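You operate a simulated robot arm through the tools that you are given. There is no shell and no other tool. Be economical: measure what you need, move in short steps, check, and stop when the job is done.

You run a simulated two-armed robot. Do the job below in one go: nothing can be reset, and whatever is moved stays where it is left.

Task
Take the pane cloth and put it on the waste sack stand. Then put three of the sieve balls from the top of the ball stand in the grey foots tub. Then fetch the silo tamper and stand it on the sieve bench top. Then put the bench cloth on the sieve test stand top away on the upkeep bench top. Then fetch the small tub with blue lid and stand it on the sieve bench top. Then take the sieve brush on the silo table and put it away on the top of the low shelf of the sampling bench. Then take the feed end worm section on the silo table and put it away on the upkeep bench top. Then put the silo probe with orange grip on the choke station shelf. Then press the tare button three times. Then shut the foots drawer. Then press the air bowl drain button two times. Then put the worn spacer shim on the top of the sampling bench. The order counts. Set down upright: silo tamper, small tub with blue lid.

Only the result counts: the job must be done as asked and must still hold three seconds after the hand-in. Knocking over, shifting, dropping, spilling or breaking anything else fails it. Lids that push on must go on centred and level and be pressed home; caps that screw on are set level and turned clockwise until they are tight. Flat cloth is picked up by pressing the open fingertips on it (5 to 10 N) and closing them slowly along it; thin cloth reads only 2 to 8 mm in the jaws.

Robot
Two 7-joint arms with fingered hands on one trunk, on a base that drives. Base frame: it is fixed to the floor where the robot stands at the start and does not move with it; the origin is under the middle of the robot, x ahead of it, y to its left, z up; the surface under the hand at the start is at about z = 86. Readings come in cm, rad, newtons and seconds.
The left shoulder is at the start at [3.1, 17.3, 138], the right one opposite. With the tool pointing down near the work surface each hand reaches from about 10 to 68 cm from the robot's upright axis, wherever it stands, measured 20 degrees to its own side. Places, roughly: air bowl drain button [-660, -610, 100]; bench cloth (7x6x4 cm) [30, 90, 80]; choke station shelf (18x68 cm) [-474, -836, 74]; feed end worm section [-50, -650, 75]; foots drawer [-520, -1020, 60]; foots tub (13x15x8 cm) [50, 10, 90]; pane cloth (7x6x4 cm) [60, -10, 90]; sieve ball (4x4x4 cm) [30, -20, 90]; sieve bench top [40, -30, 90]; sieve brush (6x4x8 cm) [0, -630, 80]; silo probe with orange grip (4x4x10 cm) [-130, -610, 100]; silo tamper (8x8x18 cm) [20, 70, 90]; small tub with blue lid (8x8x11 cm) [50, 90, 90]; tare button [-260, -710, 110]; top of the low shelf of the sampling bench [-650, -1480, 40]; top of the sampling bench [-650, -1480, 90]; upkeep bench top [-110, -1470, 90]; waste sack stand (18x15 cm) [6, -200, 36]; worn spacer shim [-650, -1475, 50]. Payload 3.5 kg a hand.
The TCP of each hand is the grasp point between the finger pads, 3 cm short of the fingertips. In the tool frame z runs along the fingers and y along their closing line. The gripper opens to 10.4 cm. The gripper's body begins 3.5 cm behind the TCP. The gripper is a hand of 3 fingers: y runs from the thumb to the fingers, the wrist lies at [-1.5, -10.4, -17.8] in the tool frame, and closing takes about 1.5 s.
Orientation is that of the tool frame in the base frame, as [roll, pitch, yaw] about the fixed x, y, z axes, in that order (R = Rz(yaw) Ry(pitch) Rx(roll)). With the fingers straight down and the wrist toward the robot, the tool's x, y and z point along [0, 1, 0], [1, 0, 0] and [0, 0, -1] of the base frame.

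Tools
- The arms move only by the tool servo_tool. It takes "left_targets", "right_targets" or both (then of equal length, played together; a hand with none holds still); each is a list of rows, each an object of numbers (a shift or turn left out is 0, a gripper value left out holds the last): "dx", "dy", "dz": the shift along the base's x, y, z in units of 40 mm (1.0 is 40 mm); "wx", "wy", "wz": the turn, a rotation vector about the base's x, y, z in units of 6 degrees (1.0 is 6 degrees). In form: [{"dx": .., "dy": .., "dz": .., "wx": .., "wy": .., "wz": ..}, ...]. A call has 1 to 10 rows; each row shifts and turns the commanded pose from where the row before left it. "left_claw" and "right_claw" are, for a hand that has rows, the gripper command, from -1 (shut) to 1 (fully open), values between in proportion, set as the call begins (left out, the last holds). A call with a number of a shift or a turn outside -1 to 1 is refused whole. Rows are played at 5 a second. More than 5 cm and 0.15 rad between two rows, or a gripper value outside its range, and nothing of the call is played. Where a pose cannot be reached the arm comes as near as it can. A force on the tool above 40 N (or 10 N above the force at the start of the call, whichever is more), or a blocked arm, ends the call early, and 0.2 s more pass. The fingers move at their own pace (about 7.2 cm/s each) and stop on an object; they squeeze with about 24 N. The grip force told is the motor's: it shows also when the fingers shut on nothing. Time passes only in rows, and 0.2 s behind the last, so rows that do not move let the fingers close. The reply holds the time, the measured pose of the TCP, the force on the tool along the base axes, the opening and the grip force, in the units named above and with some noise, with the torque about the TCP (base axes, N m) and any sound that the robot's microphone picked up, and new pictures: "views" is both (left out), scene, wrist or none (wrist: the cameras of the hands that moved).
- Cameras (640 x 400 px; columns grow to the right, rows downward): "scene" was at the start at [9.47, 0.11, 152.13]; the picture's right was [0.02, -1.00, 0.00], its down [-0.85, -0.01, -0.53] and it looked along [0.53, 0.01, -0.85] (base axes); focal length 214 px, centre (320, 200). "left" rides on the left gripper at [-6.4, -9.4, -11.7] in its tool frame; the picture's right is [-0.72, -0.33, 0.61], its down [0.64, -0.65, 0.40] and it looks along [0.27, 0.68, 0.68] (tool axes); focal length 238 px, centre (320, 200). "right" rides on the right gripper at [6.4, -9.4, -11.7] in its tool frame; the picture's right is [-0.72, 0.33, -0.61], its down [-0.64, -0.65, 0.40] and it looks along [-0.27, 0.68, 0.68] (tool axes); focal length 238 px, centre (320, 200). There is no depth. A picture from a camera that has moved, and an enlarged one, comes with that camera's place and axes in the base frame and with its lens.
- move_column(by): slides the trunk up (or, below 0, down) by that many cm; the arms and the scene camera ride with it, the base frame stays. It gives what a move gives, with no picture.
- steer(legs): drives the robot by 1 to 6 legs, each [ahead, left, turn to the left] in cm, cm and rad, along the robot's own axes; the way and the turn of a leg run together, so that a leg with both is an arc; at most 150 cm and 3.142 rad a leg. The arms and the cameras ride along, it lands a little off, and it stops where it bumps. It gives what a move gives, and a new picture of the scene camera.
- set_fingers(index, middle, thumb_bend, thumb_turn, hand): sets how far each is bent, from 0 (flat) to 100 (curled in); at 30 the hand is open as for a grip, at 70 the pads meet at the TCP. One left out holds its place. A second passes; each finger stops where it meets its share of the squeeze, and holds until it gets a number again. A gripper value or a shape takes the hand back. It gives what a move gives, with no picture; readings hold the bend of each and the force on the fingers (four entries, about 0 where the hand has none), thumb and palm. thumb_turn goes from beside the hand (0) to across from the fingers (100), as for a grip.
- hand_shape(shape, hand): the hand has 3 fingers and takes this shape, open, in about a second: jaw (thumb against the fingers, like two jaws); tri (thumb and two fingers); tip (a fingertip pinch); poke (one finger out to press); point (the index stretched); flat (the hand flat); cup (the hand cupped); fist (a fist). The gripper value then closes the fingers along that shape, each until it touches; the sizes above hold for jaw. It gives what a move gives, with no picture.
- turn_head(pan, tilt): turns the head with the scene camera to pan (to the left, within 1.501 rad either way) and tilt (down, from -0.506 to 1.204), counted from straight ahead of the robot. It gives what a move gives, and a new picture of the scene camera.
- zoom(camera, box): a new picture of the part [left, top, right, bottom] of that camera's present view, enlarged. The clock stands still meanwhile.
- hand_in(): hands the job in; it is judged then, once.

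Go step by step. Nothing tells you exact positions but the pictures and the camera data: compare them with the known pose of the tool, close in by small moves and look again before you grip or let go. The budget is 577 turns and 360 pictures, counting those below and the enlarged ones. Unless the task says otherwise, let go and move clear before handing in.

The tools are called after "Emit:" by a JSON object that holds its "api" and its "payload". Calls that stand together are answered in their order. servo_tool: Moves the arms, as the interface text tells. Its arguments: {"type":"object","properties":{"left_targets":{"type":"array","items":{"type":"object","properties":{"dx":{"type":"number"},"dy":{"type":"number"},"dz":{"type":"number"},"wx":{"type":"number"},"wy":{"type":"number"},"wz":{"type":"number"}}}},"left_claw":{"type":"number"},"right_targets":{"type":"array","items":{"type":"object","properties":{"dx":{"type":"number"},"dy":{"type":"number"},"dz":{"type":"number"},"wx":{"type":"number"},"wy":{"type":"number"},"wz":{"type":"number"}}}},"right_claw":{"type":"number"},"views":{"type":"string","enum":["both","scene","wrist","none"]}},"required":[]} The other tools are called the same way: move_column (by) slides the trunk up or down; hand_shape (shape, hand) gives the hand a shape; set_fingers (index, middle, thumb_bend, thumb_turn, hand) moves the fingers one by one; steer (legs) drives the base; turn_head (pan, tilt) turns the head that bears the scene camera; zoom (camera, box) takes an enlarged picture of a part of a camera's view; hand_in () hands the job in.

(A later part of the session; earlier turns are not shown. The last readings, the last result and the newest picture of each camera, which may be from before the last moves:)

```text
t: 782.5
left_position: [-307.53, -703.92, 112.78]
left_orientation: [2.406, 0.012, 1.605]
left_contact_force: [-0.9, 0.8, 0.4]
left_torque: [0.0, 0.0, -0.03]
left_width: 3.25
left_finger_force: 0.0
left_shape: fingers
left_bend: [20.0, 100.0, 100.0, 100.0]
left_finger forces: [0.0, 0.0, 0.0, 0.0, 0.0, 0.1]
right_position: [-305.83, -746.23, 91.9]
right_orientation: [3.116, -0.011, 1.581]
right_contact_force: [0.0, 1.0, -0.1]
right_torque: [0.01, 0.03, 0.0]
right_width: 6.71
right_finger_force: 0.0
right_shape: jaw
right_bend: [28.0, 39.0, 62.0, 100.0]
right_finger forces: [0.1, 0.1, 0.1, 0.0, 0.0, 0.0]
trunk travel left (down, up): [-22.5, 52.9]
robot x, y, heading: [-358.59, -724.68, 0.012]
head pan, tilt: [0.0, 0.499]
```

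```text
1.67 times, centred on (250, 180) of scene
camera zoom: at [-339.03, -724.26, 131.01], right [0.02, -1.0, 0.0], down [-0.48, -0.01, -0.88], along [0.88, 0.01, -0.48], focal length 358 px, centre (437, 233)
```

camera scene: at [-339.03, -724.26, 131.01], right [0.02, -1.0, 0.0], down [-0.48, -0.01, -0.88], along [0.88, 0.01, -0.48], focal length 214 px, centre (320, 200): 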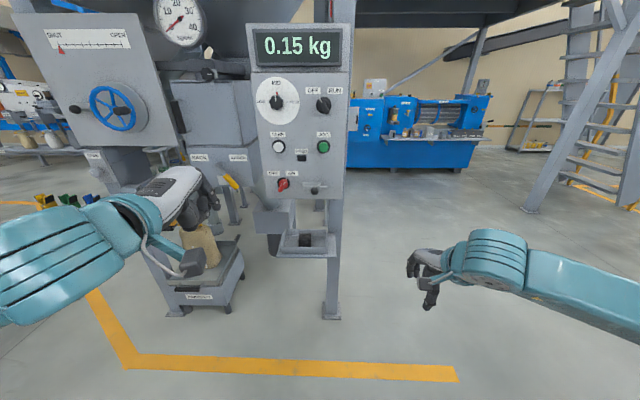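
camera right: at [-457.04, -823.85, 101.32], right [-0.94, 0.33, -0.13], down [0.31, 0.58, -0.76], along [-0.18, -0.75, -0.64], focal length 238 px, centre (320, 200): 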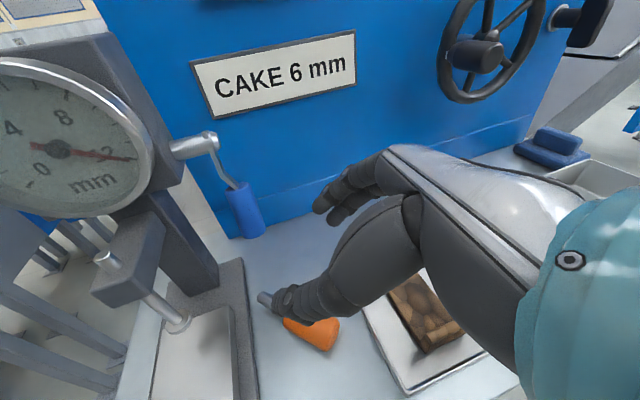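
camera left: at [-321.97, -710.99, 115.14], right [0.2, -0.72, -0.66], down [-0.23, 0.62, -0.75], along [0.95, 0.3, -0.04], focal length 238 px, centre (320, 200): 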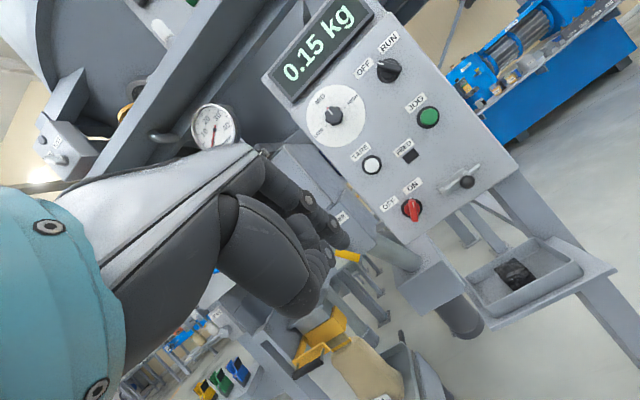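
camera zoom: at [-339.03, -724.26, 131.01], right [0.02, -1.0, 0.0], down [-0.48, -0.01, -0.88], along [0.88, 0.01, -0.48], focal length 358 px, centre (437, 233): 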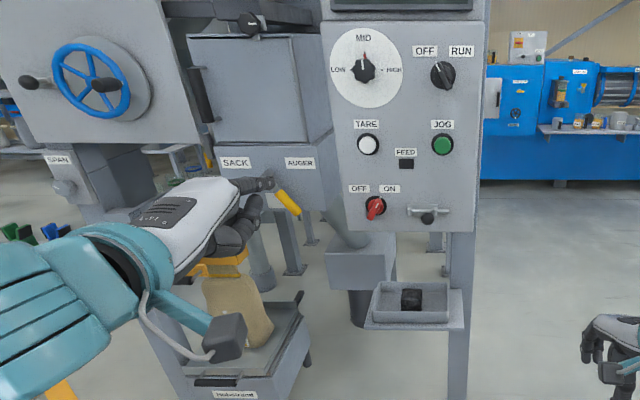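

The extended index tip is at about [-301.4, -705.2, 116.7]. Lower and shift, then drive closer to the button.

Emit:
{"api": "servo_tool", "payload": {"left_targets": [{"dz": -0.8, "dy": -0.3}, {"dz": -0.8, "dy": -0.25}], "views": "none"}}

Emit:
{"api": "steer", "payload": {"legs": [[30, 0, -0.014]]}}

Emit:
{"api": "zoom", "payload": {"camera": "left", "box": [160, 80, 480, 360]}}

Emit:
{"api": "zoom", "payload": {"camera": "scene", "box": [140, 60, 400, 300]}}

```text
t: 783.1
left_position: [-306.99, -706.37, 106.63]
left_orientation: [2.4, 0.013, 1.602]
left_contact_force: [0.6, -0.4, -0.3]
left_torque: [0.01, 0.01, -0.01]
left_width: 3.22
left_finger_force: 0.0
left_shape: fingers
left_bend: [20.0, 100.0, 100.0, 100.0]
left_finger forces: [0.0, 0.0, 0.0, 0.0, 0.0, 0.1]
left hand out of reach, approached as far as the arm can: row 1
right_position: [-305.7, -746.25, 91.87]
right_orientation: [3.118, -0.009, 1.578]
right_contact_force: [0.6, -0.3, 0.3]
right_torque: [-0.01, 0.03, -0.01]
right_width: 6.75
right_finger_force: 0.1
right_shape: jaw
right_bend: [28.0, 39.0, 62.0, 100.0]
right_finger forces: [0.0, 0.0, 0.1, 0.0, 0.0, 0.0]
trunk travel left (down, up): [-22.5, 52.9]
robot x, y, heading: [-358.67, -724.48, 0.02]
head pan, tilt: [0.0, 0.499]
```

```text
t: 785.2
left_position: [-276.99, -706.77, 106.45]
left_orientation: [2.403, 0.014, 1.59]
left_contact_force: [-0.4, 0.6, -0.9]
left_torque: [0.02, 0.02, -0.02]
left_width: 3.22
left_finger_force: 0.1
left_shape: fingers
left_bend: [20.0, 100.0, 100.0, 100.0]
left_finger forces: [0.1, 0.1, 0.0, 0.0, 0.1, 0.1]
right_position: [-276.25, -746.63, 91.93]
right_orientation: [3.119, -0.009, 1.564]
right_contact_force: [0.0, -0.6, 0.3]
right_torque: [0.04, 0.03, -0.01]
right_width: 6.71
right_finger_force: 0.1
right_shape: jaw
right_bend: [28.0, 39.0, 62.0, 100.0]
right_finger forces: [0.1, 0.0, 0.0, 0.1, 0.0, 0.0]
trunk travel left (down, up): [-22.5, 52.9]
robot x, y, heading: [-328.48, -724.32, 0.003]
head pan, tilt: [0.0, 0.499]
camera scene: at [-309.21, -724.26, 131.0], right [0.0, -1.0, 0.0], down [-0.48, 0.0, -0.88], along [0.88, 0.0, -0.48], focal length 214 px, centre (320, 200)
```

scene: 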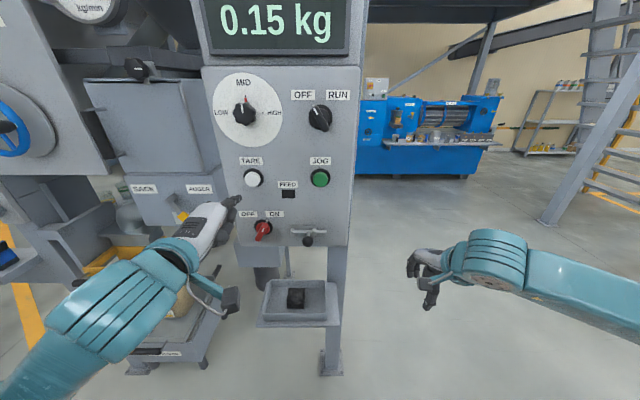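

```text
1.43 times, centred on (320, 220) of left
camera zoom: at [-291.53, -713.53, 108.74], right [0.18, -0.72, -0.66], down [-0.22, 0.63, -0.75], along [0.96, 0.29, -0.05], focal length 340 px, centre (320, 171)
```

zoom: 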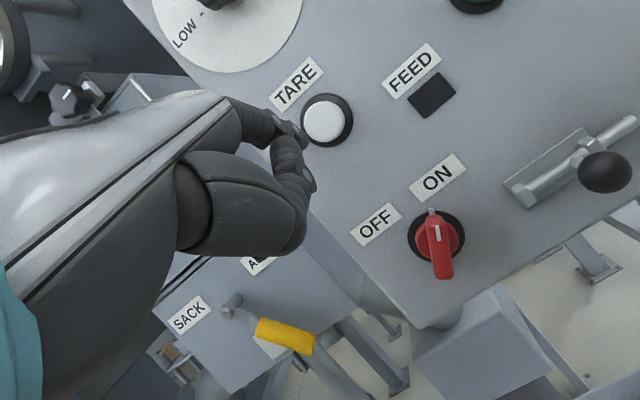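

```text
1.67 times, centred on (270, 180) of scene
camera zoom: at [-309.21, -724.26, 131.0], right [0.0, -1.0, 0.0], down [-0.48, 0.0, -0.88], along [0.88, 0.0, -0.48], focal length 358 px, centre (403, 233)
```

zoom: 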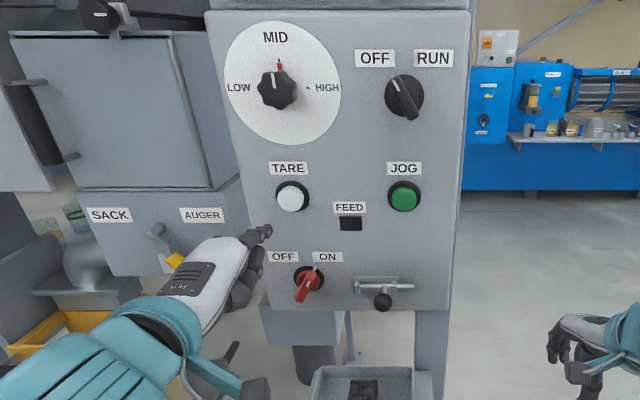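

Index tip and TARE button are aligned (tip ≈10.5 cm short). Advance close.

Emit:
{"api": "servo_tool", "payload": {"left_targets": [{"dx": 0.8}, {"dx": 0.8}, {"dx": 0.6}], "views": "wrist"}}

Emit:
{"api": "zoom", "payload": {"camera": "scene", "box": [180, 100, 340, 240]}}

```text
t: 786.0
left_position: [-268.5, -706.75, 106.7]
left_orientation: [2.401, 0.015, 1.586]
left_contact_force: [-14.7, 0.6, 1.3]
left_torque: [-0.03, -0.69, -0.09]
left_width: 3.16
left_finger_force: 7.0
left_shape: fingers
left_bend: [21.0, 100.0, 100.0, 100.0]
left_finger forces: [13.8, 0.0, 0.1, 0.0, 0.0, 0.0]
right_position: [-276.53, -746.75, 92.11]
right_orientation: [3.115, -0.008, 1.566]
right_contact_force: [0.0, 0.5, 0.7]
right_torque: [-0.02, -0.01, 0.01]
right_width: 6.73
right_finger_force: 0.1
right_shape: jaw
right_bend: [28.0, 39.0, 62.0, 100.0]
right_finger forces: [0.2, 0.1, 0.0, 0.1, 0.0, 0.1]
trunk travel left (down, up): [-22.5, 52.9]
robot x, y, heading: [-328.59, -724.22, 0.006]
head pan, tilt: [0.0, 0.499]
heard: click
camera left: at [-283.09, -713.47, 108.93], right [0.19, -0.73, -0.66], down [-0.22, 0.63, -0.75], along [0.96, 0.29, -0.04], focal length 238 px, centre (320, 200)
```

left: 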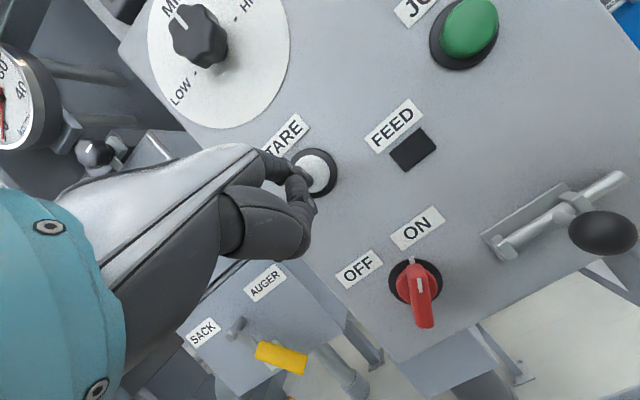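

```text
2.86 times, centred on (260, 170) of scene
camera zoom: at [-309.61, -724.25, 131.08], right [0.0, -1.0, 0.0], down [-0.48, 0.0, -0.88], along [0.88, 0.0, -0.48], focal length 613 px, centre (491, 286)
```

zoom: 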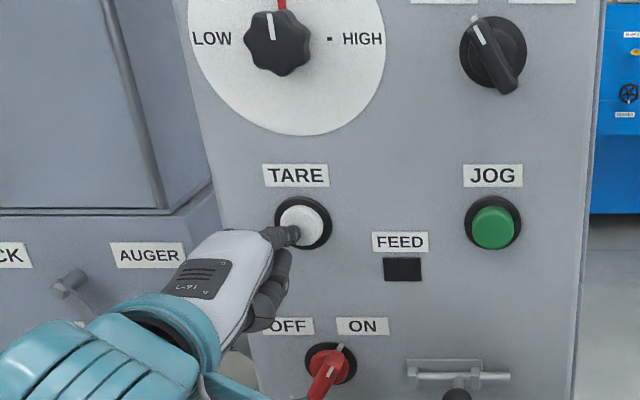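

One click heard (press 1). Release and press again.

Emit:
{"api": "servo_tool", "payload": {"left_targets": [{"dx": -0.4}, {"dx": -0.4}, {}, {}], "views": "none"}}

Emit:
{"api": "servo_tool", "payload": {"left_targets": [{"dx": 0.4}, {"dx": 0.4}, {}], "views": "none"}}

```text
t: 787.0
left_position: [-271.35, -706.73, 106.58]
left_orientation: [2.404, 0.013, 1.59]
left_contact_force: [-0.2, -1.2, -0.2]
left_torque: [0.0, -0.01, 0.04]
left_width: 3.23
left_finger_force: 0.0
left_shape: fingers
left_bend: [20.0, 100.0, 100.0, 100.0]
left_finger forces: [0.1, 0.0, 0.1, 0.1, 0.1, 0.0]
right_position: [-276.4, -746.72, 92.04]
right_orientation: [3.118, -0.009, 1.566]
right_contact_force: [0.3, -0.4, -0.2]
right_torque: [0.01, 0.04, -0.02]
right_width: 6.72
right_finger_force: 0.1
right_shape: jaw
right_bend: [28.0, 39.0, 62.0, 100.0]
right_finger forces: [0.0, 0.1, 0.0, 0.0, 0.0, 0.0]
trunk travel left (down, up): [-22.5, 52.9]
robot x, y, heading: [-328.96, -724.12, 0.004]
head pan, tilt: [0.0, 0.499]
```

```text
t: 787.8
left_position: [-268.53, -706.74, 106.6]
left_orientation: [2.399, 0.015, 1.589]
left_contact_force: [-14.7, 0.7, 2.5]
left_torque: [-0.06, -0.8, -0.11]
left_width: 3.15
left_finger_force: 7.4
left_shape: fingers
left_bend: [21.0, 100.0, 100.0, 100.0]
left_finger forces: [14.9, 0.0, 0.0, 0.1, 0.1, 0.0]
right_position: [-276.56, -746.62, 92.02]
right_orientation: [3.116, -0.007, 1.566]
right_contact_force: [-0.7, 0.0, -0.1]
right_torque: [0.01, -0.04, 0.01]
right_width: 6.7
right_finger_force: 0.0
right_shape: jaw
right_bend: [28.0, 39.0, 62.0, 100.0]
right_finger forces: [0.0, 0.1, 0.0, 0.0, 0.0, 0.0]
trunk travel left (down, up): [-22.5, 52.9]
robot x, y, heading: [-328.83, -724.26, 0.002]
head pan, tilt: [0.0, 0.499]
heard: click
```

Second click. Release and press the third time.

Emit:
{"api": "servo_tool", "payload": {"left_targets": [{"dx": -0.4}, {"dx": -0.4}, {}, {}], "views": "none"}}

Emit:
{"api": "servo_tool", "payload": {"left_targets": [{"dx": 0.4}, {"dx": 0.4}, {}], "views": "none"}}

Emit:
{"api": "servo_tool", "payload": {"left_targets": [{"dx": -0.5}, {"dx": -0.8}, {"dx": -0.8}], "views": "scene"}}

```text
t: 788.8
left_position: [-271.31, -706.72, 106.49]
left_orientation: [2.405, 0.015, 1.588]
left_contact_force: [0.8, -0.9, -0.5]
left_torque: [-0.02, 0.02, 0.01]
left_width: 3.25
left_finger_force: 0.0
left_shape: fingers
left_bend: [20.0, 100.0, 100.0, 100.0]
left_finger forces: [0.1, 0.0, 0.0, 0.0, 0.0, 0.0]
right_position: [-276.37, -746.78, 91.95]
right_orientation: [3.116, -0.009, 1.565]
right_contact_force: [-0.2, 0.8, 0.5]
right_torque: [-0.02, 0.0, 0.03]
right_width: 6.74
right_finger_force: 0.1
right_shape: jaw
right_bend: [28.0, 39.0, 62.0, 100.0]
right_finger forces: [0.0, 0.1, 0.0, 0.0, 0.0, 0.0]
trunk travel left (down, up): [-22.5, 52.9]
robot x, y, heading: [-328.86, -723.99, 0.006]
head pan, tilt: [0.0, 0.499]
```

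```text
t: 789.6
left_position: [-268.49, -706.84, 106.58]
left_orientation: [2.401, 0.015, 1.59]
left_contact_force: [-16.3, 0.1, 3.4]
left_torque: [-0.01, -0.83, -0.14]
left_width: 3.14
left_finger_force: 7.6
left_shape: fingers
left_bend: [21.0, 100.0, 100.0, 100.0]
left_finger forces: [16.0, 0.0, 0.0, 0.1, 0.0, 0.0]
right_position: [-276.5, -746.66, 92.05]
right_orientation: [3.115, -0.009, 1.567]
right_contact_force: [-0.7, -0.2, -0.6]
right_torque: [0.02, 0.0, -0.01]
right_width: 6.7
right_finger_force: 0.0
right_shape: jaw
right_bend: [28.0, 39.0, 62.0, 100.0]
right_finger forces: [0.0, 0.0, 0.0, 0.0, 0.0, 0.0]
trunk travel left (down, up): [-22.5, 52.9]
robot x, y, heading: [-328.71, -724.26, -0.002]
head pan, tilt: [0.0, 0.499]
heard: click
```

```text
t: 790.4
left_position: [-276.6, -706.63, 106.45]
left_orientation: [2.404, 0.013, 1.592]
left_contact_force: [-0.3, 0.4, 0.2]
left_torque: [0.0, 0.0, -0.01]
left_width: 3.23
left_finger_force: 0.0
left_shape: fingers
left_bend: [20.0, 100.0, 100.0, 100.0]
left_finger forces: [0.0, 0.1, 0.0, 0.0, 0.0, 0.0]
right_position: [-276.26, -746.75, 91.91]
right_orientation: [3.117, -0.01, 1.565]
right_contact_force: [0.3, -0.1, 0.6]
right_torque: [0.02, -0.02, -0.01]
right_width: 6.74
right_finger_force: 0.0
right_shape: jaw
right_bend: [28.0, 39.0, 62.0, 100.0]
right_finger forces: [0.0, 0.0, 0.0, 0.0, 0.0, 0.0]
trunk travel left (down, up): [-22.5, 52.9]
robot x, y, heading: [-328.75, -724.44, 0.0]
head pan, tilt: [0.0, 0.499]
camera scene: at [-309.31, -724.26, 131.02], right [0.0, -1.0, 0.0], down [-0.48, 0.0, -0.88], along [0.88, 0.0, -0.48], focal length 214 px, centre (320, 200)
```

scene: 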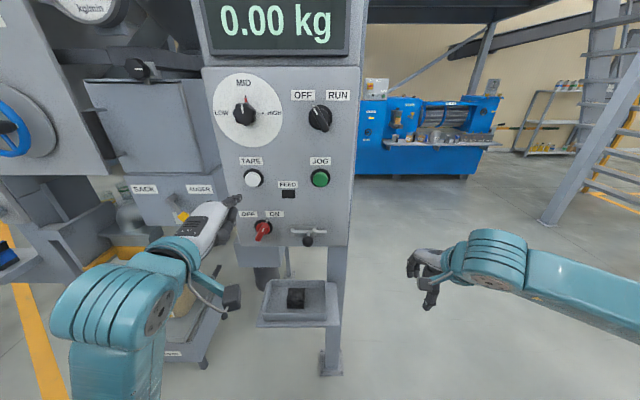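

TARE pressed three times (display 0.00). Next the foots drawer at [-520, -1020]. Back off, restore the posture, and go around behind the blue machine.

Emit:
{"api": "steer", "payload": {"legs": [[-22, 0, 0]]}}

Emit:
{"api": "servo_tool", "payload": {"left_targets": [{"wy": 1}, {"wy": 1}, {"wy": 1}, {"wy": 1}, {"wy": 1}, {"wy": 1}, {"wy": 1}], "views": "none"}}

Emit:
{"api": "move_column", "payload": {"by": 25}}

Emit:
{"api": "hand_shape", "payload": {"hand": "left", "shape": "jaw"}}

Emit:
{"api": "steer", "payload": {"legs": [[0, 0, -1.57], [15, 25, 0], [70, 42, 0], [62, 42, 0]]}}

```text
t: 792.1
left_position: [-298.6, -706.87, 106.45]
left_orientation: [2.402, 0.013, 1.59]
left_contact_force: [0.3, -0.8, 0.8]
left_torque: [0.0, -0.01, 0.02]
left_width: 3.26
left_finger_force: 0.2
left_shape: fingers
left_bend: [20.0, 100.0, 100.0, 100.0]
left_finger forces: [0.0, 0.1, 0.1, 0.0, 0.1, 0.0]
right_position: [-298.36, -746.67, 91.98]
right_orientation: [3.118, -0.01, 1.565]
right_contact_force: [0.1, 0.1, -0.1]
right_torque: [-0.02, 0.01, -0.03]
right_width: 6.69
right_finger_force: 0.0
right_shape: jaw
right_bend: [28.0, 39.0, 62.0, 100.0]
right_finger forces: [0.0, 0.0, 0.0, 0.0, 0.1, 0.0]
trunk travel left (down, up): [-22.5, 52.9]
robot x, y, heading: [-350.6, -724.45, 0.005]
head pan, tilt: [0.0, 0.499]
camera scene: at [-331.36, -724.31, 131.03], right [0.0, -1.0, 0.0], down [-0.48, 0.0, -0.88], along [0.88, 0.0, -0.48], focal length 214 px, centre (320, 200)
```

scene: 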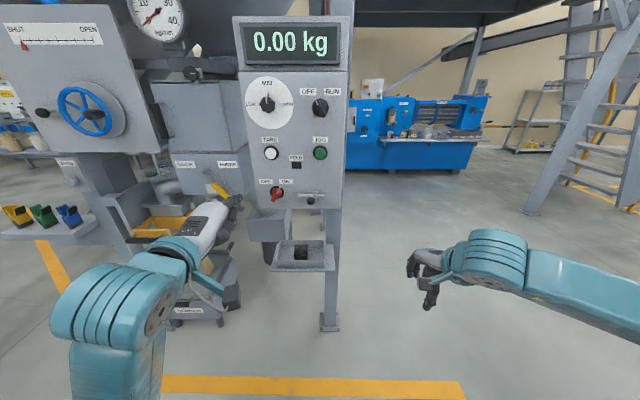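

```text
t: 793.7
left_position: [-293.65, -706.68, 102.32]
left_orientation: [3.136, -0.002, 1.594]
left_contact_force: [0.5, 0.5, 0.7]
left_torque: [0.0, -0.03, 0.01]
left_width: 3.22
left_finger_force: 0.1
left_shape: fingers
left_bend: [20.0, 100.0, 100.0, 100.0]
left_finger forces: [0.0, 0.0, 0.0, 0.0, 0.0, 0.1]
left hand out of reach, approached as far as the arm can: row 5, 6, 7
right_position: [-298.36, -746.79, 92.08]
right_orientation: [3.119, -0.008, 1.566]
right_contact_force: [-0.2, -0.5, 0.0]
right_torque: [-0.01, -0.02, -0.06]
right_width: 6.7
right_finger_force: 0.1
right_shape: jaw
right_bend: [28.0, 39.0, 62.0, 100.0]
right_finger forces: [0.1, 0.0, 0.0, 0.0, 0.0, 0.0]
trunk travel left (down, up): [-22.5, 52.9]
robot x, y, heading: [-350.72, -724.27, 0.001]
head pan, tilt: [0.0, 0.499]
```

```text
t: 796.2
left_position: [-293.62, -706.91, 127.33]
left_orientation: [3.137, -0.002, 1.592]
left_contact_force: [-0.6, 0.4, -0.6]
left_torque: [-0.02, 0.0, 0.01]
left_width: 3.25
left_finger_force: 0.0
left_shape: fingers
left_bend: [20.0, 100.0, 100.0, 100.0]
left_finger forces: [0.0, 0.0, 0.0, 0.1, 0.0, 0.2]
right_position: [-298.39, -746.78, 116.87]
right_orientation: [3.118, -0.007, 1.566]
right_contact_force: [-0.7, 0.3, -0.1]
right_torque: [-0.01, 0.03, -0.01]
right_width: 6.73
right_finger_force: 0.1
right_shape: jaw
right_bend: [28.0, 39.0, 62.0, 100.0]
right_finger forces: [0.1, 0.1, 0.1, 0.1, 0.0, 0.0]
trunk travel left (down, up): [-47.5, 27.9]
robot x, y, heading: [-350.57, -724.3, 0.003]
head pan, tilt: [0.0, 0.499]
```

```text
t: 797.1
left_position: [-293.66, -706.76, 127.48]
left_orientation: [3.138, -0.003, 1.594]
left_contact_force: [-0.7, 0.1, 0.2]
left_torque: [0.03, 0.03, -0.02]
left_width: 10.36
left_finger_force: 0.0
left_shape: jaw
left_bend: [30.0, 30.0, 30.0, 98.0]
left_finger forces: [0.0, 0.0, 0.0, 0.0, 0.1, 0.0]
right_position: [-298.44, -746.8, 116.96]
right_orientation: [3.118, -0.009, 1.565]
right_contact_force: [-0.8, 1.0, -0.2]
right_torque: [0.0, -0.03, 0.01]
right_width: 6.69
right_finger_force: 0.0
right_shape: jaw
right_bend: [28.0, 39.0, 62.0, 100.0]
right_finger forces: [0.0, 0.0, 0.0, 0.0, 0.1, 0.1]
trunk travel left (down, up): [-47.5, 27.9]
robot x, y, heading: [-350.67, -724.75, 0.004]
head pan, tilt: [0.0, 0.499]
```

```text
t: 810.6
left_position: [-226.97, -929.72, 127.46]
left_orientation: [3.136, -0.004, 0.008]
left_contact_force: [-0.2, -0.2, -0.7]
left_torque: [-0.01, 0.0, 0.03]
left_width: 10.39
left_finger_force: 0.1
left_shape: jaw
left_bend: [30.0, 30.0, 30.0, 98.0]
left_finger forces: [0.1, 0.1, 0.0, 0.0, 0.1, 0.1]
right_position: [-266.83, -924.41, 117.0]
right_orientation: [3.118, -0.006, -0.022]
right_contact_force: [0.0, -0.8, -0.8]
right_torque: [0.0, 0.01, 0.01]
right_width: 6.73
right_finger_force: 0.0
right_shape: jaw
right_bend: [28.0, 39.0, 62.0, 100.0]
right_finger forces: [0.0, 0.0, 0.0, 0.1, 0.0, 0.0]
trunk travel left (down, up): [-47.5, 27.9]
robot x, y, heading: [-243.63, -872.42, -1.583]
head pan, tilt: [0.0, 0.499]
camera scene: at [-243.54, -883.95, 156.36], right [-1.0, 0.01, 0.0], down [0.01, 0.48, -0.88], along [-0.01, -0.88, -0.48], focal length 214 px, centre (320, 200)
```

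scene: 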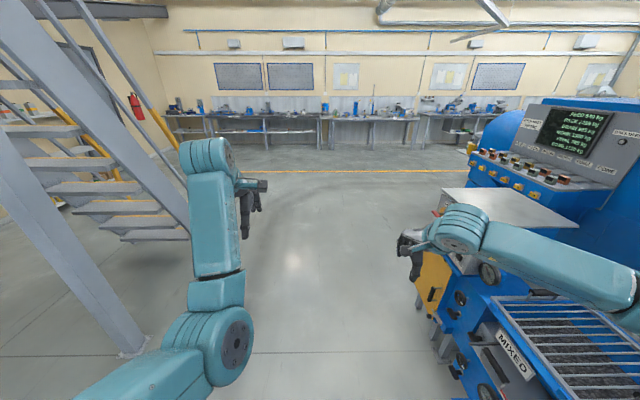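

Emit:
{"api": "turn_head", "payload": {"pan": -0.8, "tilt": 0.6}}

```text
t: 811.7
left_position: [-226.92, -929.71, 127.35]
left_orientation: [3.137, -0.004, 0.008]
left_contact_force: [0.4, -0.4, 0.7]
left_torque: [-0.01, 0.0, 0.0]
left_width: 10.38
left_finger_force: 0.1
left_shape: jaw
left_bend: [30.0, 30.0, 30.0, 98.0]
left_finger forces: [0.1, 0.1, 0.0, 0.1, 0.1, 0.0]
right_position: [-266.77, -924.46, 117.02]
right_orientation: [3.117, -0.008, -0.021]
right_contact_force: [-0.3, 0.5, 0.4]
right_torque: [-0.04, 0.0, 0.02]
right_width: 6.71
right_finger_force: 0.2
right_shape: jaw
right_bend: [28.0, 39.0, 62.0, 100.0]
right_finger forces: [0.0, 0.0, 0.0, 0.1, 0.0, 0.1]
trunk travel left (down, up): [-47.5, 27.9]
robot x, y, heading: [-243.44, -872.14, -1.583]
head pan, tilt: [-0.799, 0.6]
camera scene: at [-249.85, -880.92, 155.45], right [-0.69, 0.73, 0.0], down [0.41, 0.39, -0.83], along [-0.6, -0.57, -0.56], focal length 214 px, centre (320, 200)
```

scene: 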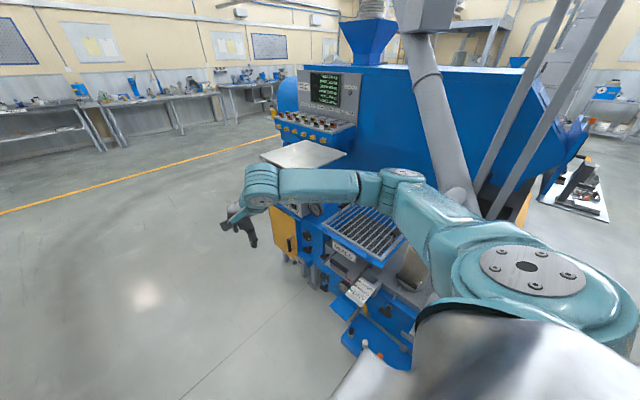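

Emit:
{"api": "steer", "payload": {"legs": [[120, 36, 0], [150, 0, 0], [150, 0, 0], [30, 0, 0], [0, -150, 0], [0, -70, 0]]}}

Emit:
{"api": "turn_head", "payload": {"pan": -1.45, "tilt": 0.3}}

```text
t: 844.2
left_position: [-418.36, -1376.58, 127.45]
left_orientation: [3.136, -0.005, 0.014]
left_contact_force: [-0.4, 0.8, -0.5]
left_torque: [0.04, -0.02, 0.02]
left_width: 10.38
left_finger_force: 0.0
left_shape: jaw
left_bend: [30.0, 30.0, 30.0, 98.0]
left_finger forces: [0.0, 0.1, 0.0, 0.0, 0.1, 0.0]
right_position: [-458.14, -1371.44, 116.9]
right_orientation: [3.117, -0.008, -0.015]
right_contact_force: [0.6, 0.5, -0.1]
right_torque: [0.03, 0.01, -0.02]
right_width: 6.73
right_finger_force: 0.1
right_shape: jaw
right_bend: [28.0, 39.0, 62.0, 100.0]
right_finger forces: [0.0, 0.1, 0.0, 0.1, 0.0, 0.1]
trunk travel left (down, up): [-47.5, 27.9]
robot x, y, heading: [-435.53, -1319.53, -1.579]
head pan, tilt: [-0.799, 0.6]
camera scene: at [-441.48, -1327.88, 155.45], right [-0.69, 0.72, 0.0], down [0.41, 0.39, -0.82], along [-0.6, -0.57, -0.57], focal length 214 px, centre (320, 200)
```

scene: 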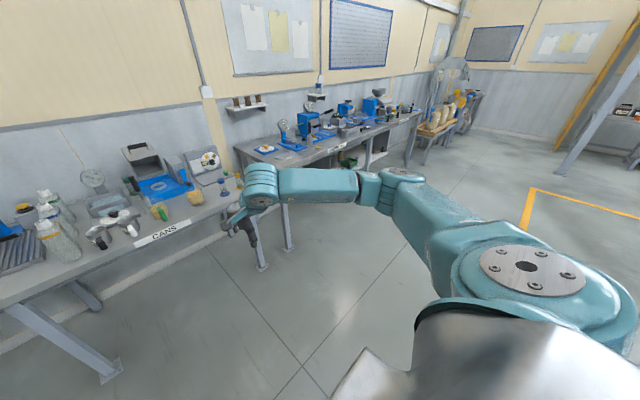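

```text
t: 845.2
left_position: [-418.16, -1376.67, 127.36]
left_orientation: [3.138, -0.005, 0.013]
left_contact_force: [0.2, 0.2, -0.2]
left_torque: [-0.01, -0.01, -0.01]
left_width: 10.39
left_finger_force: 0.1
left_shape: jaw
left_bend: [30.0, 30.0, 30.0, 98.0]
left_finger forces: [0.0, 0.0, 0.0, 0.0, 0.1, 0.0]
right_position: [-458.23, -1371.39, 116.9]
right_orientation: [3.117, -0.007, -0.016]
right_contact_force: [0.2, -0.3, -0.1]
right_torque: [-0.02, -0.02, 0.02]
right_width: 6.74
right_finger_force: 0.0
right_shape: jaw
right_bend: [28.0, 39.0, 62.0, 100.0]
right_finger forces: [0.1, 0.0, 0.0, 0.0, 0.0, 0.1]
trunk travel left (down, up): [-47.5, 27.9]
robot x, y, heading: [-435.37, -1319.48, -1.575]
head pan, tilt: [-1.45, 0.3]
camera scene: at [-444.36, -1322.83, 158.19], right [-0.11, 0.99, 0.0], down [0.29, 0.03, -0.96], along [-0.95, -0.11, -0.3], focal length 214 px, centre (320, 200)
```

scene: 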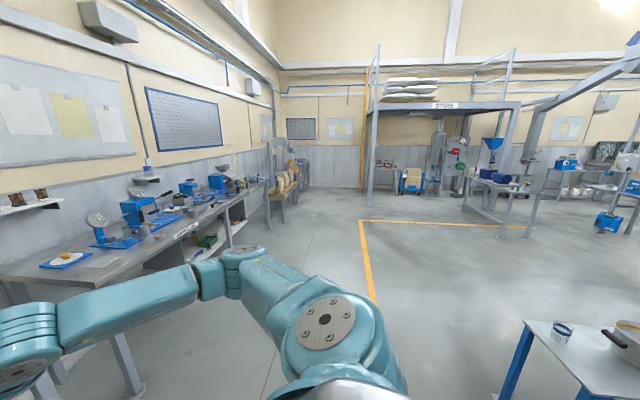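

Emit:
{"api": "steer", "payload": {"legs": [[0, -150, 0], [0, -20, 0], [0, 0, 3.14]]}}

Emit:
{"api": "turn_head", "payload": {"pan": 0, "tilt": 0.3}}

```text
t: 861.2
left_position: [-621.19, -1260.07, 127.39]
left_orientation: [3.136, -0.005, 3.133]
left_contact_force: [0.0, 0.1, -0.2]
left_torque: [-0.03, 0.0, 0.01]
left_width: 10.36
left_finger_force: 0.0
left_shape: jaw
left_bend: [30.0, 30.0, 30.0, 98.0]
left_finger forces: [0.0, 0.0, 0.0, 0.0, 0.0, 0.0]
right_position: [-581.43, -1266.16, 117.07]
right_orientation: [3.117, -0.007, 3.105]
right_contact_force: [0.8, -0.5, 0.1]
right_torque: [-0.01, 0.02, 0.05]
right_width: 6.71
right_finger_force: 0.1
right_shape: jaw
right_bend: [28.0, 39.0, 62.0, 100.0]
right_finger forces: [0.0, 0.0, 0.0, 0.0, 0.0, 0.0]
trunk travel left (down, up): [-47.5, 27.9]
robot x, y, heading: [-605.29, -1317.64, 1.538]
head pan, tilt: [-1.45, 0.3]
camera scene: at [-595.78, -1314.45, 158.2], right [0.09, -1.0, 0.0], down [-0.29, -0.03, -0.96], along [0.95, 0.09, -0.3], focal length 214 px, centre (320, 200)
```

scene: 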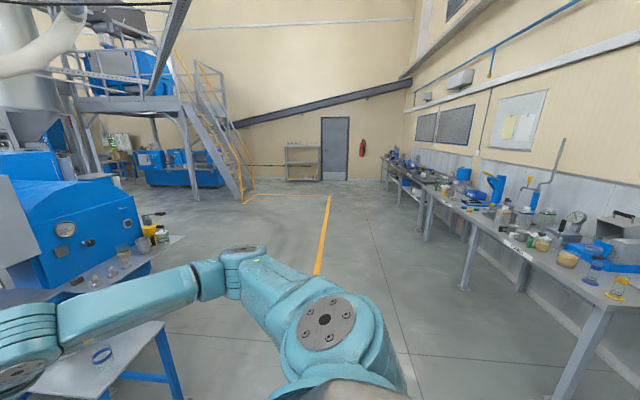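

```text
t: 862.8
left_position: [-621.13, -1260.03, 127.43]
left_orientation: [3.135, -0.005, 3.134]
left_contact_force: [0.1, -0.1, -0.2]
left_torque: [-0.01, 0.03, 0.03]
left_width: 10.37
left_finger_force: 0.1
left_shape: jaw
left_bend: [30.0, 30.0, 30.0, 98.0]
left_finger forces: [0.0, 0.1, 0.0, 0.0, 0.0, 0.0]
right_position: [-581.34, -1266.17, 117.12]
right_orientation: [3.117, -0.009, 3.104]
right_contact_force: [-0.4, -0.2, -0.6]
right_torque: [0.02, -0.01, 0.01]
right_width: 6.71
right_finger_force: 0.0
right_shape: jaw
right_bend: [28.0, 39.0, 62.0, 100.0]
right_finger forces: [0.0, 0.0, 0.0, 0.0, 0.0, 0.1]
trunk travel left (down, up): [-47.5, 27.9]
robot x, y, heading: [-605.53, -1317.77, 1.546]
head pan, tilt: [0.0, 0.3]
camera scene: at [-604.8, -1305.97, 158.2], right [1.0, -0.03, 0.0], down [-0.01, -0.3, -0.96], along [0.03, 0.95, -0.3], focal length 214 px, centre (320, 200)
```

scene: 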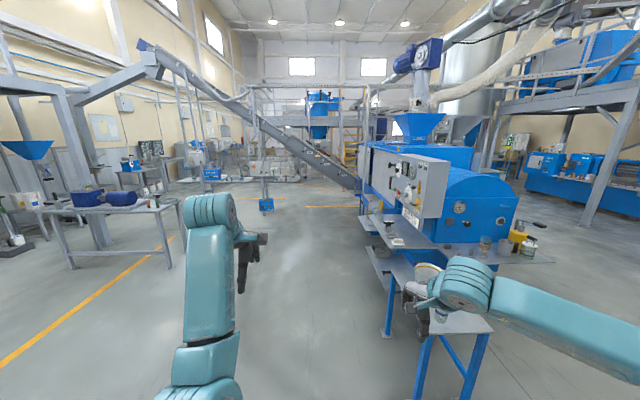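

Emit:
{"api": "zoom", "payload": {"camera": "scene", "box": [330, 130, 450, 280]}}

```text
2.67 times, centred on (390, 205) of scene
camera zoom: at [-604.8, -1305.97, 158.2], right [1.0, -0.03, 0.0], down [-0.01, -0.3, -0.96], along [0.03, 0.95, -0.3], focal length 572 px, centre (133, 187)
```

zoom: 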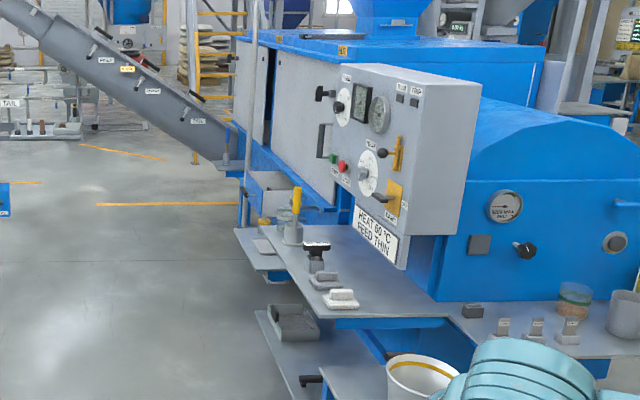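

The foots drawer sticks out of the machine's west side near [-529, -1025, 60]. Drive north along x≈-645 and face it.

Emit:
{"api": "steer", "payload": {"legs": [[0, 42, 0.025], [150, 0, 0], [142, 0, 0]]}}

Emit:
{"api": "turn_head", "payload": {"pan": -1.3, "tilt": 0.6}}

```text
t: 879.0
left_position: [-665.91, -967.97, 127.4]
left_orientation: [3.137, -0.003, -3.108]
left_contact_force: [-0.4, 0.3, 0.2]
left_torque: [0.01, -0.03, -0.03]
left_width: 10.37
left_finger_force: 0.0
left_shape: jaw
left_bend: [30.0, 30.0, 30.0, 98.0]
left_finger forces: [0.1, 0.0, 0.0, 0.0, 0.1, 0.0]
right_position: [-625.86, -972.23, 116.97]
right_orientation: [3.116, -0.008, -3.137]
right_contact_force: [-0.3, -1.0, 0.0]
right_torque: [0.03, 0.02, 0.01]
right_width: 6.75
right_finger_force: 0.0
right_shape: jaw
right_bend: [28.0, 39.0, 62.0, 100.0]
right_finger forces: [0.0, 0.0, 0.0, 0.0, 0.0, 0.0]
trunk travel left (down, up): [-47.5, 27.9]
robot x, y, heading: [-647.73, -1025.17, 1.585]
head pan, tilt: [0.0, 0.3]
camera scene: at [-647.71, -1012.96, 158.2], right [1.0, 0.01, 0.0], down [0.0, -0.3, -0.96], along [-0.01, 0.96, -0.3], focal length 214 px, centre (320, 200)
```

scene: 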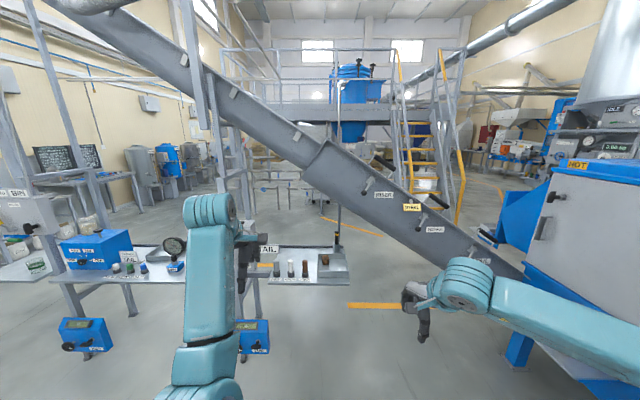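

```text
t: 880.5
left_position: [-666.12, -967.77, 127.42]
left_orientation: [3.137, -0.004, -3.108]
left_contact_force: [-0.4, -0.4, -0.1]
left_torque: [-0.04, 0.0, 0.02]
left_width: 10.37
left_finger_force: 0.1
left_shape: jaw
left_bend: [30.0, 30.0, 30.0, 98.0]
left_finger forces: [0.1, 0.0, 0.0, 0.1, 0.0, 0.0]
right_position: [-626.04, -972.06, 116.94]
right_orientation: [3.118, -0.008, -3.137]
right_contact_force: [0.2, -0.9, 0.2]
right_torque: [0.01, 0.04, 0.05]
right_width: 6.74
right_finger_force: 0.1
right_shape: jaw
right_bend: [28.0, 39.0, 62.0, 100.0]
right_finger forces: [0.0, 0.0, 0.1, 0.0, 0.0, 0.0]
trunk travel left (down, up): [-47.5, 27.9]
robot x, y, heading: [-647.56, -1024.43, 1.583]
head pan, tilt: [-1.3, 0.6]
camera scene: at [-639.11, -1019.83, 155.45], right [0.28, -0.96, 0.0], down [-0.54, -0.16, -0.83], along [0.79, 0.23, -0.56], focal length 214 px, centre (320, 200)
```

scene: 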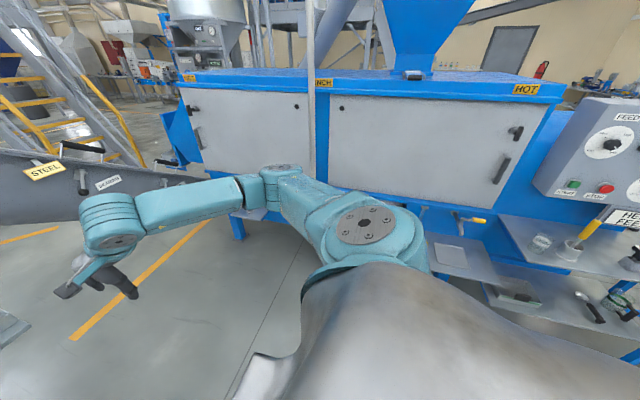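

Emit:
{"api": "steer", "payload": {"legs": [[0, 8, 0], [0, 0, -1.583]]}}

Emit:
{"api": "turn_head", "payload": {"pan": 0, "tilt": 0.7}}

```text
t: 885.4
left_position: [-598.83, -1006.69, 127.37]
left_orientation: [3.137, -0.004, 1.603]
left_contact_force: [0.2, 0.1, 0.7]
left_torque: [0.02, 0.03, 0.01]
left_width: 10.36
left_finger_force: 0.0
left_shape: jaw
left_bend: [30.0, 30.0, 30.0, 98.0]
left_finger forces: [0.1, 0.0, 0.1, 0.0, 0.2, 0.1]
right_position: [-603.13, -1046.71, 116.91]
right_orientation: [3.118, -0.007, 1.575]
right_contact_force: [0.8, -0.2, 0.7]
right_torque: [-0.02, -0.01, 0.01]
right_width: 6.73
right_finger_force: 0.0
right_shape: jaw
right_bend: [28.0, 39.0, 62.0, 100.0]
right_finger forces: [0.1, 0.1, 0.0, 0.0, 0.0, 0.0]
trunk travel left (down, up): [-47.5, 27.9]
robot x, y, heading: [-655.44, -1024.77, 0.013]
head pan, tilt: [-1.3, 0.6]
camera scene: at [-650.67, -1033.28, 155.45], right [-0.96, -0.28, 0.0], down [-0.16, 0.54, -0.83], along [0.23, -0.79, -0.56], focal length 214 px, centre (320, 200)
```

scene: 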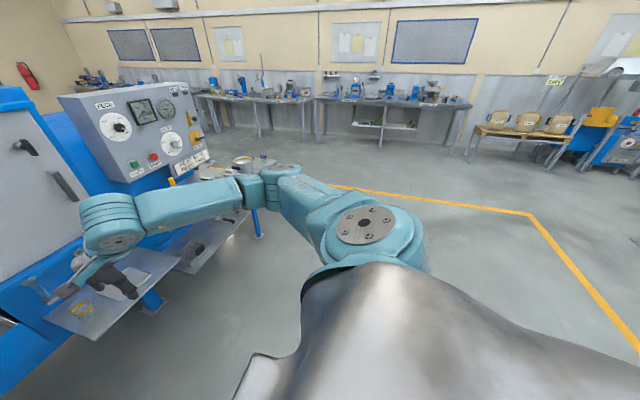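

```text
t: 886.9
left_position: [-598.83, -1006.66, 127.31]
left_orientation: [3.138, -0.003, 1.605]
left_contact_force: [-0.4, -0.4, 0.3]
left_torque: [0.0, -0.03, 0.02]
left_width: 10.36
left_finger_force: 0.0
left_shape: jaw
left_bend: [30.0, 30.0, 30.0, 98.0]
left_finger forces: [0.0, 0.0, 0.0, 0.1, 0.0, 0.1]
right_position: [-603.16, -1046.71, 116.92]
right_orientation: [3.117, -0.006, 1.575]
right_contact_force: [0.1, -0.4, -0.1]
right_torque: [-0.05, -0.04, -0.03]
right_width: 6.72
right_finger_force: 0.0
right_shape: jaw
right_bend: [28.0, 39.0, 62.0, 100.0]
right_finger forces: [0.1, 0.1, 0.0, 0.0, 0.0, 0.0]
trunk travel left (down, up): [-47.5, 27.9]
robot x, y, heading: [-656.04, -1024.67, 0.006]
head pan, tilt: [0.0, 0.7]
camera scene: at [-644.64, -1024.69, 154.59], right [0.01, -1.0, 0.0], down [-0.64, -0.01, -0.77], along [0.76, 0.01, -0.64], focal length 214 px, centre (320, 200)
```

scene: 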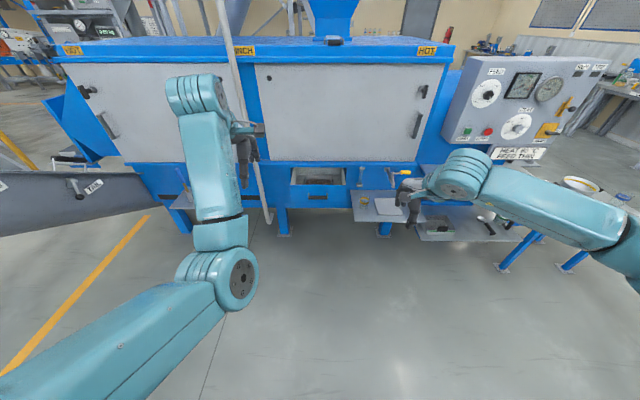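

Emit:
{"api": "zoom", "payload": {"camera": "scene", "box": [230, 140, 430, 260]}}

```text
3.20 times, centred on (330, 200) of scene
camera zoom: at [-644.64, -1024.69, 154.59], right [0.01, -1.0, 0.0], down [-0.64, -0.01, -0.77], along [0.76, 0.01, -0.64], focal length 686 px, centre (288, 200)
```

zoom: 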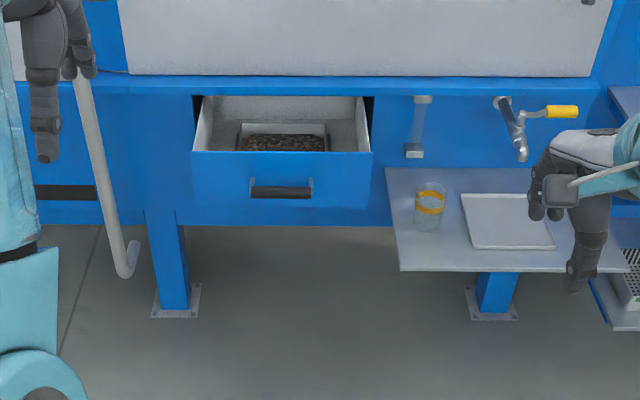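

The blue drawer front is at x≈-527, centre y≈-1022, z 53–69. I'll angle the robot and push it with the closed right hand.

Emit:
{"api": "steer", "payload": {"legs": [[45, -9, 0], [0, 0, 0.6]]}}

Emit:
{"api": "move_column", "payload": {"by": -30}}

Emit:
{"api": "servo_tool", "payload": {"right_targets": [{"dz": -0.8}, {"dz": -0.8}, {"dz": -0.8}, {"dz": -0.8}, {"dz": -0.8}, {"dz": -0.8}, {"dz": -0.8}], "right_claw": -1, "views": "both"}}

```text
t: 891.3
left_position: [-573.87, -986.03, 127.53]
left_orientation: [3.138, -0.004, 2.209]
left_contact_force: [0.6, 0.6, -0.2]
left_torque: [0.01, -0.01, -0.02]
left_width: 10.37
left_finger_force: 0.0
left_shape: jaw
left_bend: [30.0, 30.0, 30.0, 98.0]
left_finger forces: [0.1, 0.0, 0.1, 0.0, 0.0, 0.0]
right_position: [-554.7, -1021.38, 116.95]
right_orientation: [3.117, -0.008, 2.181]
right_contact_force: [-0.2, 0.1, 0.2]
right_torque: [0.03, 0.01, 0.03]
right_width: 6.72
right_finger_force: 0.0
right_shape: jaw
right_bend: [28.0, 39.0, 62.0, 100.0]
right_finger forces: [0.0, 0.0, 0.1, 0.0, 0.0, 0.1]
trunk travel left (down, up): [-47.5, 27.9]
robot x, y, heading: [-610.48, -1033.24, 0.618]
head pan, tilt: [0.0, 0.7]
camera scene: at [-601.3, -1027.01, 154.59], right [0.58, -0.82, 0.0], down [-0.53, -0.37, -0.76], along [0.62, 0.44, -0.64], focal length 214 px, centre (320, 200)
```

scene: 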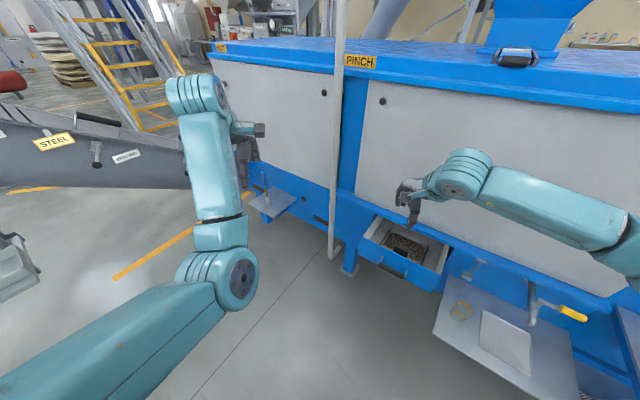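

```text
t: 894.3
left_position: [-572.67, -985.15, 94.01]
left_orientation: [-3.08, -0.002, 2.208]
left_contact_force: [-0.7, 0.5, 0.2]
left_torque: [-0.01, 0.01, -0.01]
left_width: 10.37
left_finger_force: 0.1
left_shape: jaw
left_bend: [30.0, 30.0, 30.0, 98.0]
left_finger forces: [0.0, 0.1, 0.0, 0.0, 0.0, 0.0]
right_position: [-554.71, -1021.42, 87.03]
right_orientation: [3.119, -0.006, 2.179]
right_contact_force: [0.8, -0.1, 0.4]
right_torque: [0.01, 0.02, -0.01]
right_width: 6.71
right_finger_force: 0.0
right_shape: jaw
right_bend: [28.0, 39.0, 62.0, 100.0]
right_finger forces: [0.1, 0.1, 0.1, 0.0, 0.0, 0.1]
trunk travel left (down, up): [-17.5, 57.9]
robot x, y, heading: [-610.35, -1033.17, 0.615]
head pan, tilt: [0.0, 0.7]
```

```text
t: 895.9
left_position: [-572.67, -985.22, 94.03]
left_orientation: [-3.078, -0.004, 2.206]
left_contact_force: [-0.3, -0.5, 0.9]
left_torque: [0.01, -0.02, 0.03]
left_width: 10.38
left_finger_force: 0.0
left_shape: jaw
left_bend: [30.0, 30.0, 30.0, 98.0]
left_finger forces: [0.1, 0.0, 0.0, 0.0, 0.0, 0.1]
right_position: [-554.73, -1021.56, 66.66]
right_orientation: [3.116, -0.007, 2.18]
right_contact_force: [-0.6, 0.1, -0.7]
right_torque: [0.01, 0.01, -0.01]
right_width: 0.0
right_finger_force: 23.9
right_shape: jaw
right_bend: [70.0, 70.0, 46.0, 100.0]
right_finger forces: [0.0, 0.0, 0.0, 0.1, 0.0, 0.0]
right hand out of reach, approached as far as the arm can: row 7
trunk travel left (down, up): [-17.5, 57.9]
robot x, y, heading: [-610.69, -1033.3, 0.617]
head pan, tilt: [0.0, 0.7]
camera scene: at [-593.03, -1021.17, 124.06], right [0.58, -0.82, 0.0], down [-0.53, -0.37, -0.77], along [0.62, 0.44, -0.64], focal length 214 px, centre (320, 200)
camera right: at [-566.27, -1021.99, 78.08], right [0.67, -0.41, 0.62], down [-0.16, -0.89, -0.42], along [0.72, 0.18, -0.66], focal length 238 px, centre (320, 200)
```

scene: 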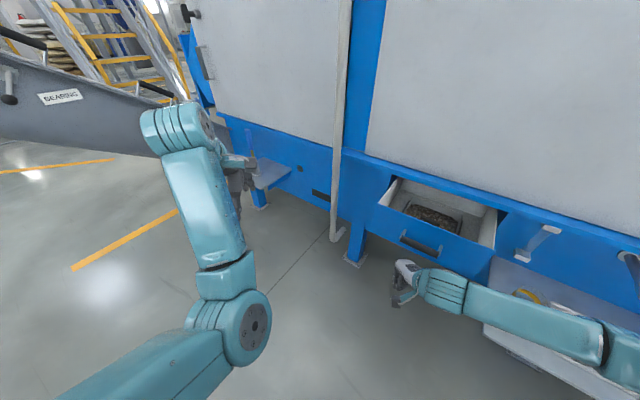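
right: 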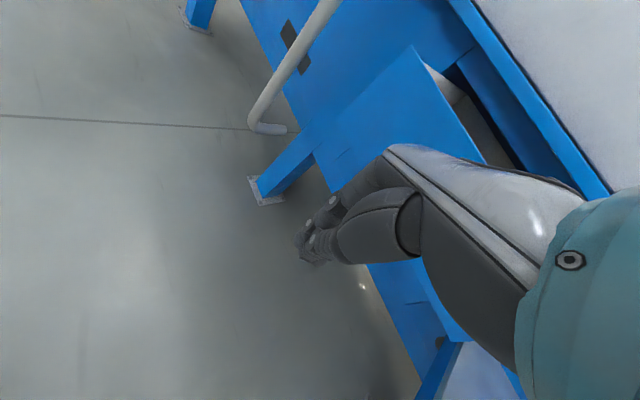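

Emit:
{"api": "move_column", "payload": {"by": -4}}

Emit:
{"api": "servo_tool", "payload": {"right_targets": [{"wx": 0.58, "wy": -0.81}, {"wx": 0.58, "wy": -0.81}, {"wx": 0.58, "wy": -0.81}, {"wx": 0.58, "wy": -0.81}, {}], "right_claw": 1, "views": "both"}}

```text
t: 896.7
left_position: [-572.07, -984.79, 88.49]
left_orientation: [-3.051, -0.006, 2.209]
left_contact_force: [0.2, -0.4, -0.4]
left_torque: [0.02, -0.02, 0.01]
left_width: 10.39
left_finger_force: 0.0
left_shape: jaw
left_bend: [30.0, 30.0, 30.0, 98.0]
left_finger forces: [0.0, 0.0, 0.0, 0.0, 0.1, 0.0]
right_position: [-554.57, -1021.51, 62.51]
right_orientation: [3.13, -0.006, 2.179]
right_contact_force: [0.0, 0.5, -0.2]
right_torque: [0.02, -0.01, 0.0]
right_width: 0.0
right_finger_force: 24.6
right_shape: jaw
right_bend: [70.0, 70.0, 46.0, 100.0]
right_finger forces: [0.1, 0.0, 0.0, 0.0, 0.0, 0.0]
trunk travel left (down, up): [-13.5, 61.9]
robot x, y, heading: [-610.25, -1033.38, 0.616]
head pan, tilt: [0.0, 0.7]
```

```text
t: 897.9
left_position: [-572.0, -984.79, 88.34]
left_orientation: [-3.05, -0.006, 2.208]
left_contact_force: [1.0, -0.7, 0.0]
left_torque: [0.0, -0.04, 0.02]
left_width: 10.37
left_finger_force: 0.1
left_shape: jaw
left_bend: [30.0, 30.0, 30.0, 98.0]
left_finger forces: [0.0, 0.1, 0.1, 0.1, 0.1, 0.0]
right_position: [-554.77, -1021.4, 62.54]
right_orientation: [3.132, -0.007, 2.181]
right_contact_force: [1.0, 0.0, 0.0]
right_torque: [-0.01, -0.01, -0.01]
right_width: 10.37
right_finger_force: 0.1
right_shape: jaw
right_bend: [30.0, 30.0, 30.0, 98.0]
right_finger forces: [0.0, 0.0, 0.0, 0.0, 0.0, 0.0]
right hand out of reach, approached as far as the arm can: row 1, 2, 3, 4
trunk travel left (down, up): [-13.5, 61.9]
robot x, y, heading: [-610.53, -1033.41, 0.618]
head pan, tilt: [0.0, 0.7]
camera scene: at [-591.24, -1019.9, 119.86], right [0.58, -0.82, 0.0], down [-0.53, -0.37, -0.76], along [0.62, 0.44, -0.64], focal length 214 px, centre (320, 200)
camera right: at [-566.09, -1021.87, 74.07], right [0.68, -0.41, 0.61], down [-0.17, -0.89, -0.42], along [0.72, 0.18, -0.67], focal length 238 px, centre (320, 200)
```

scene: 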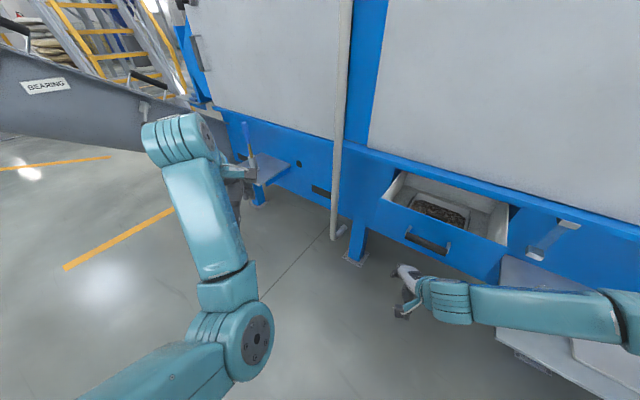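
right: 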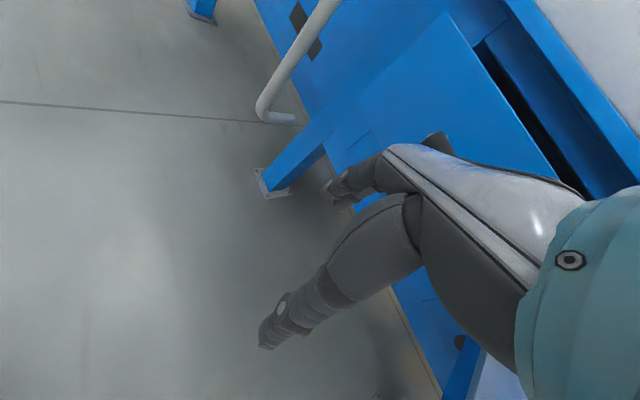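

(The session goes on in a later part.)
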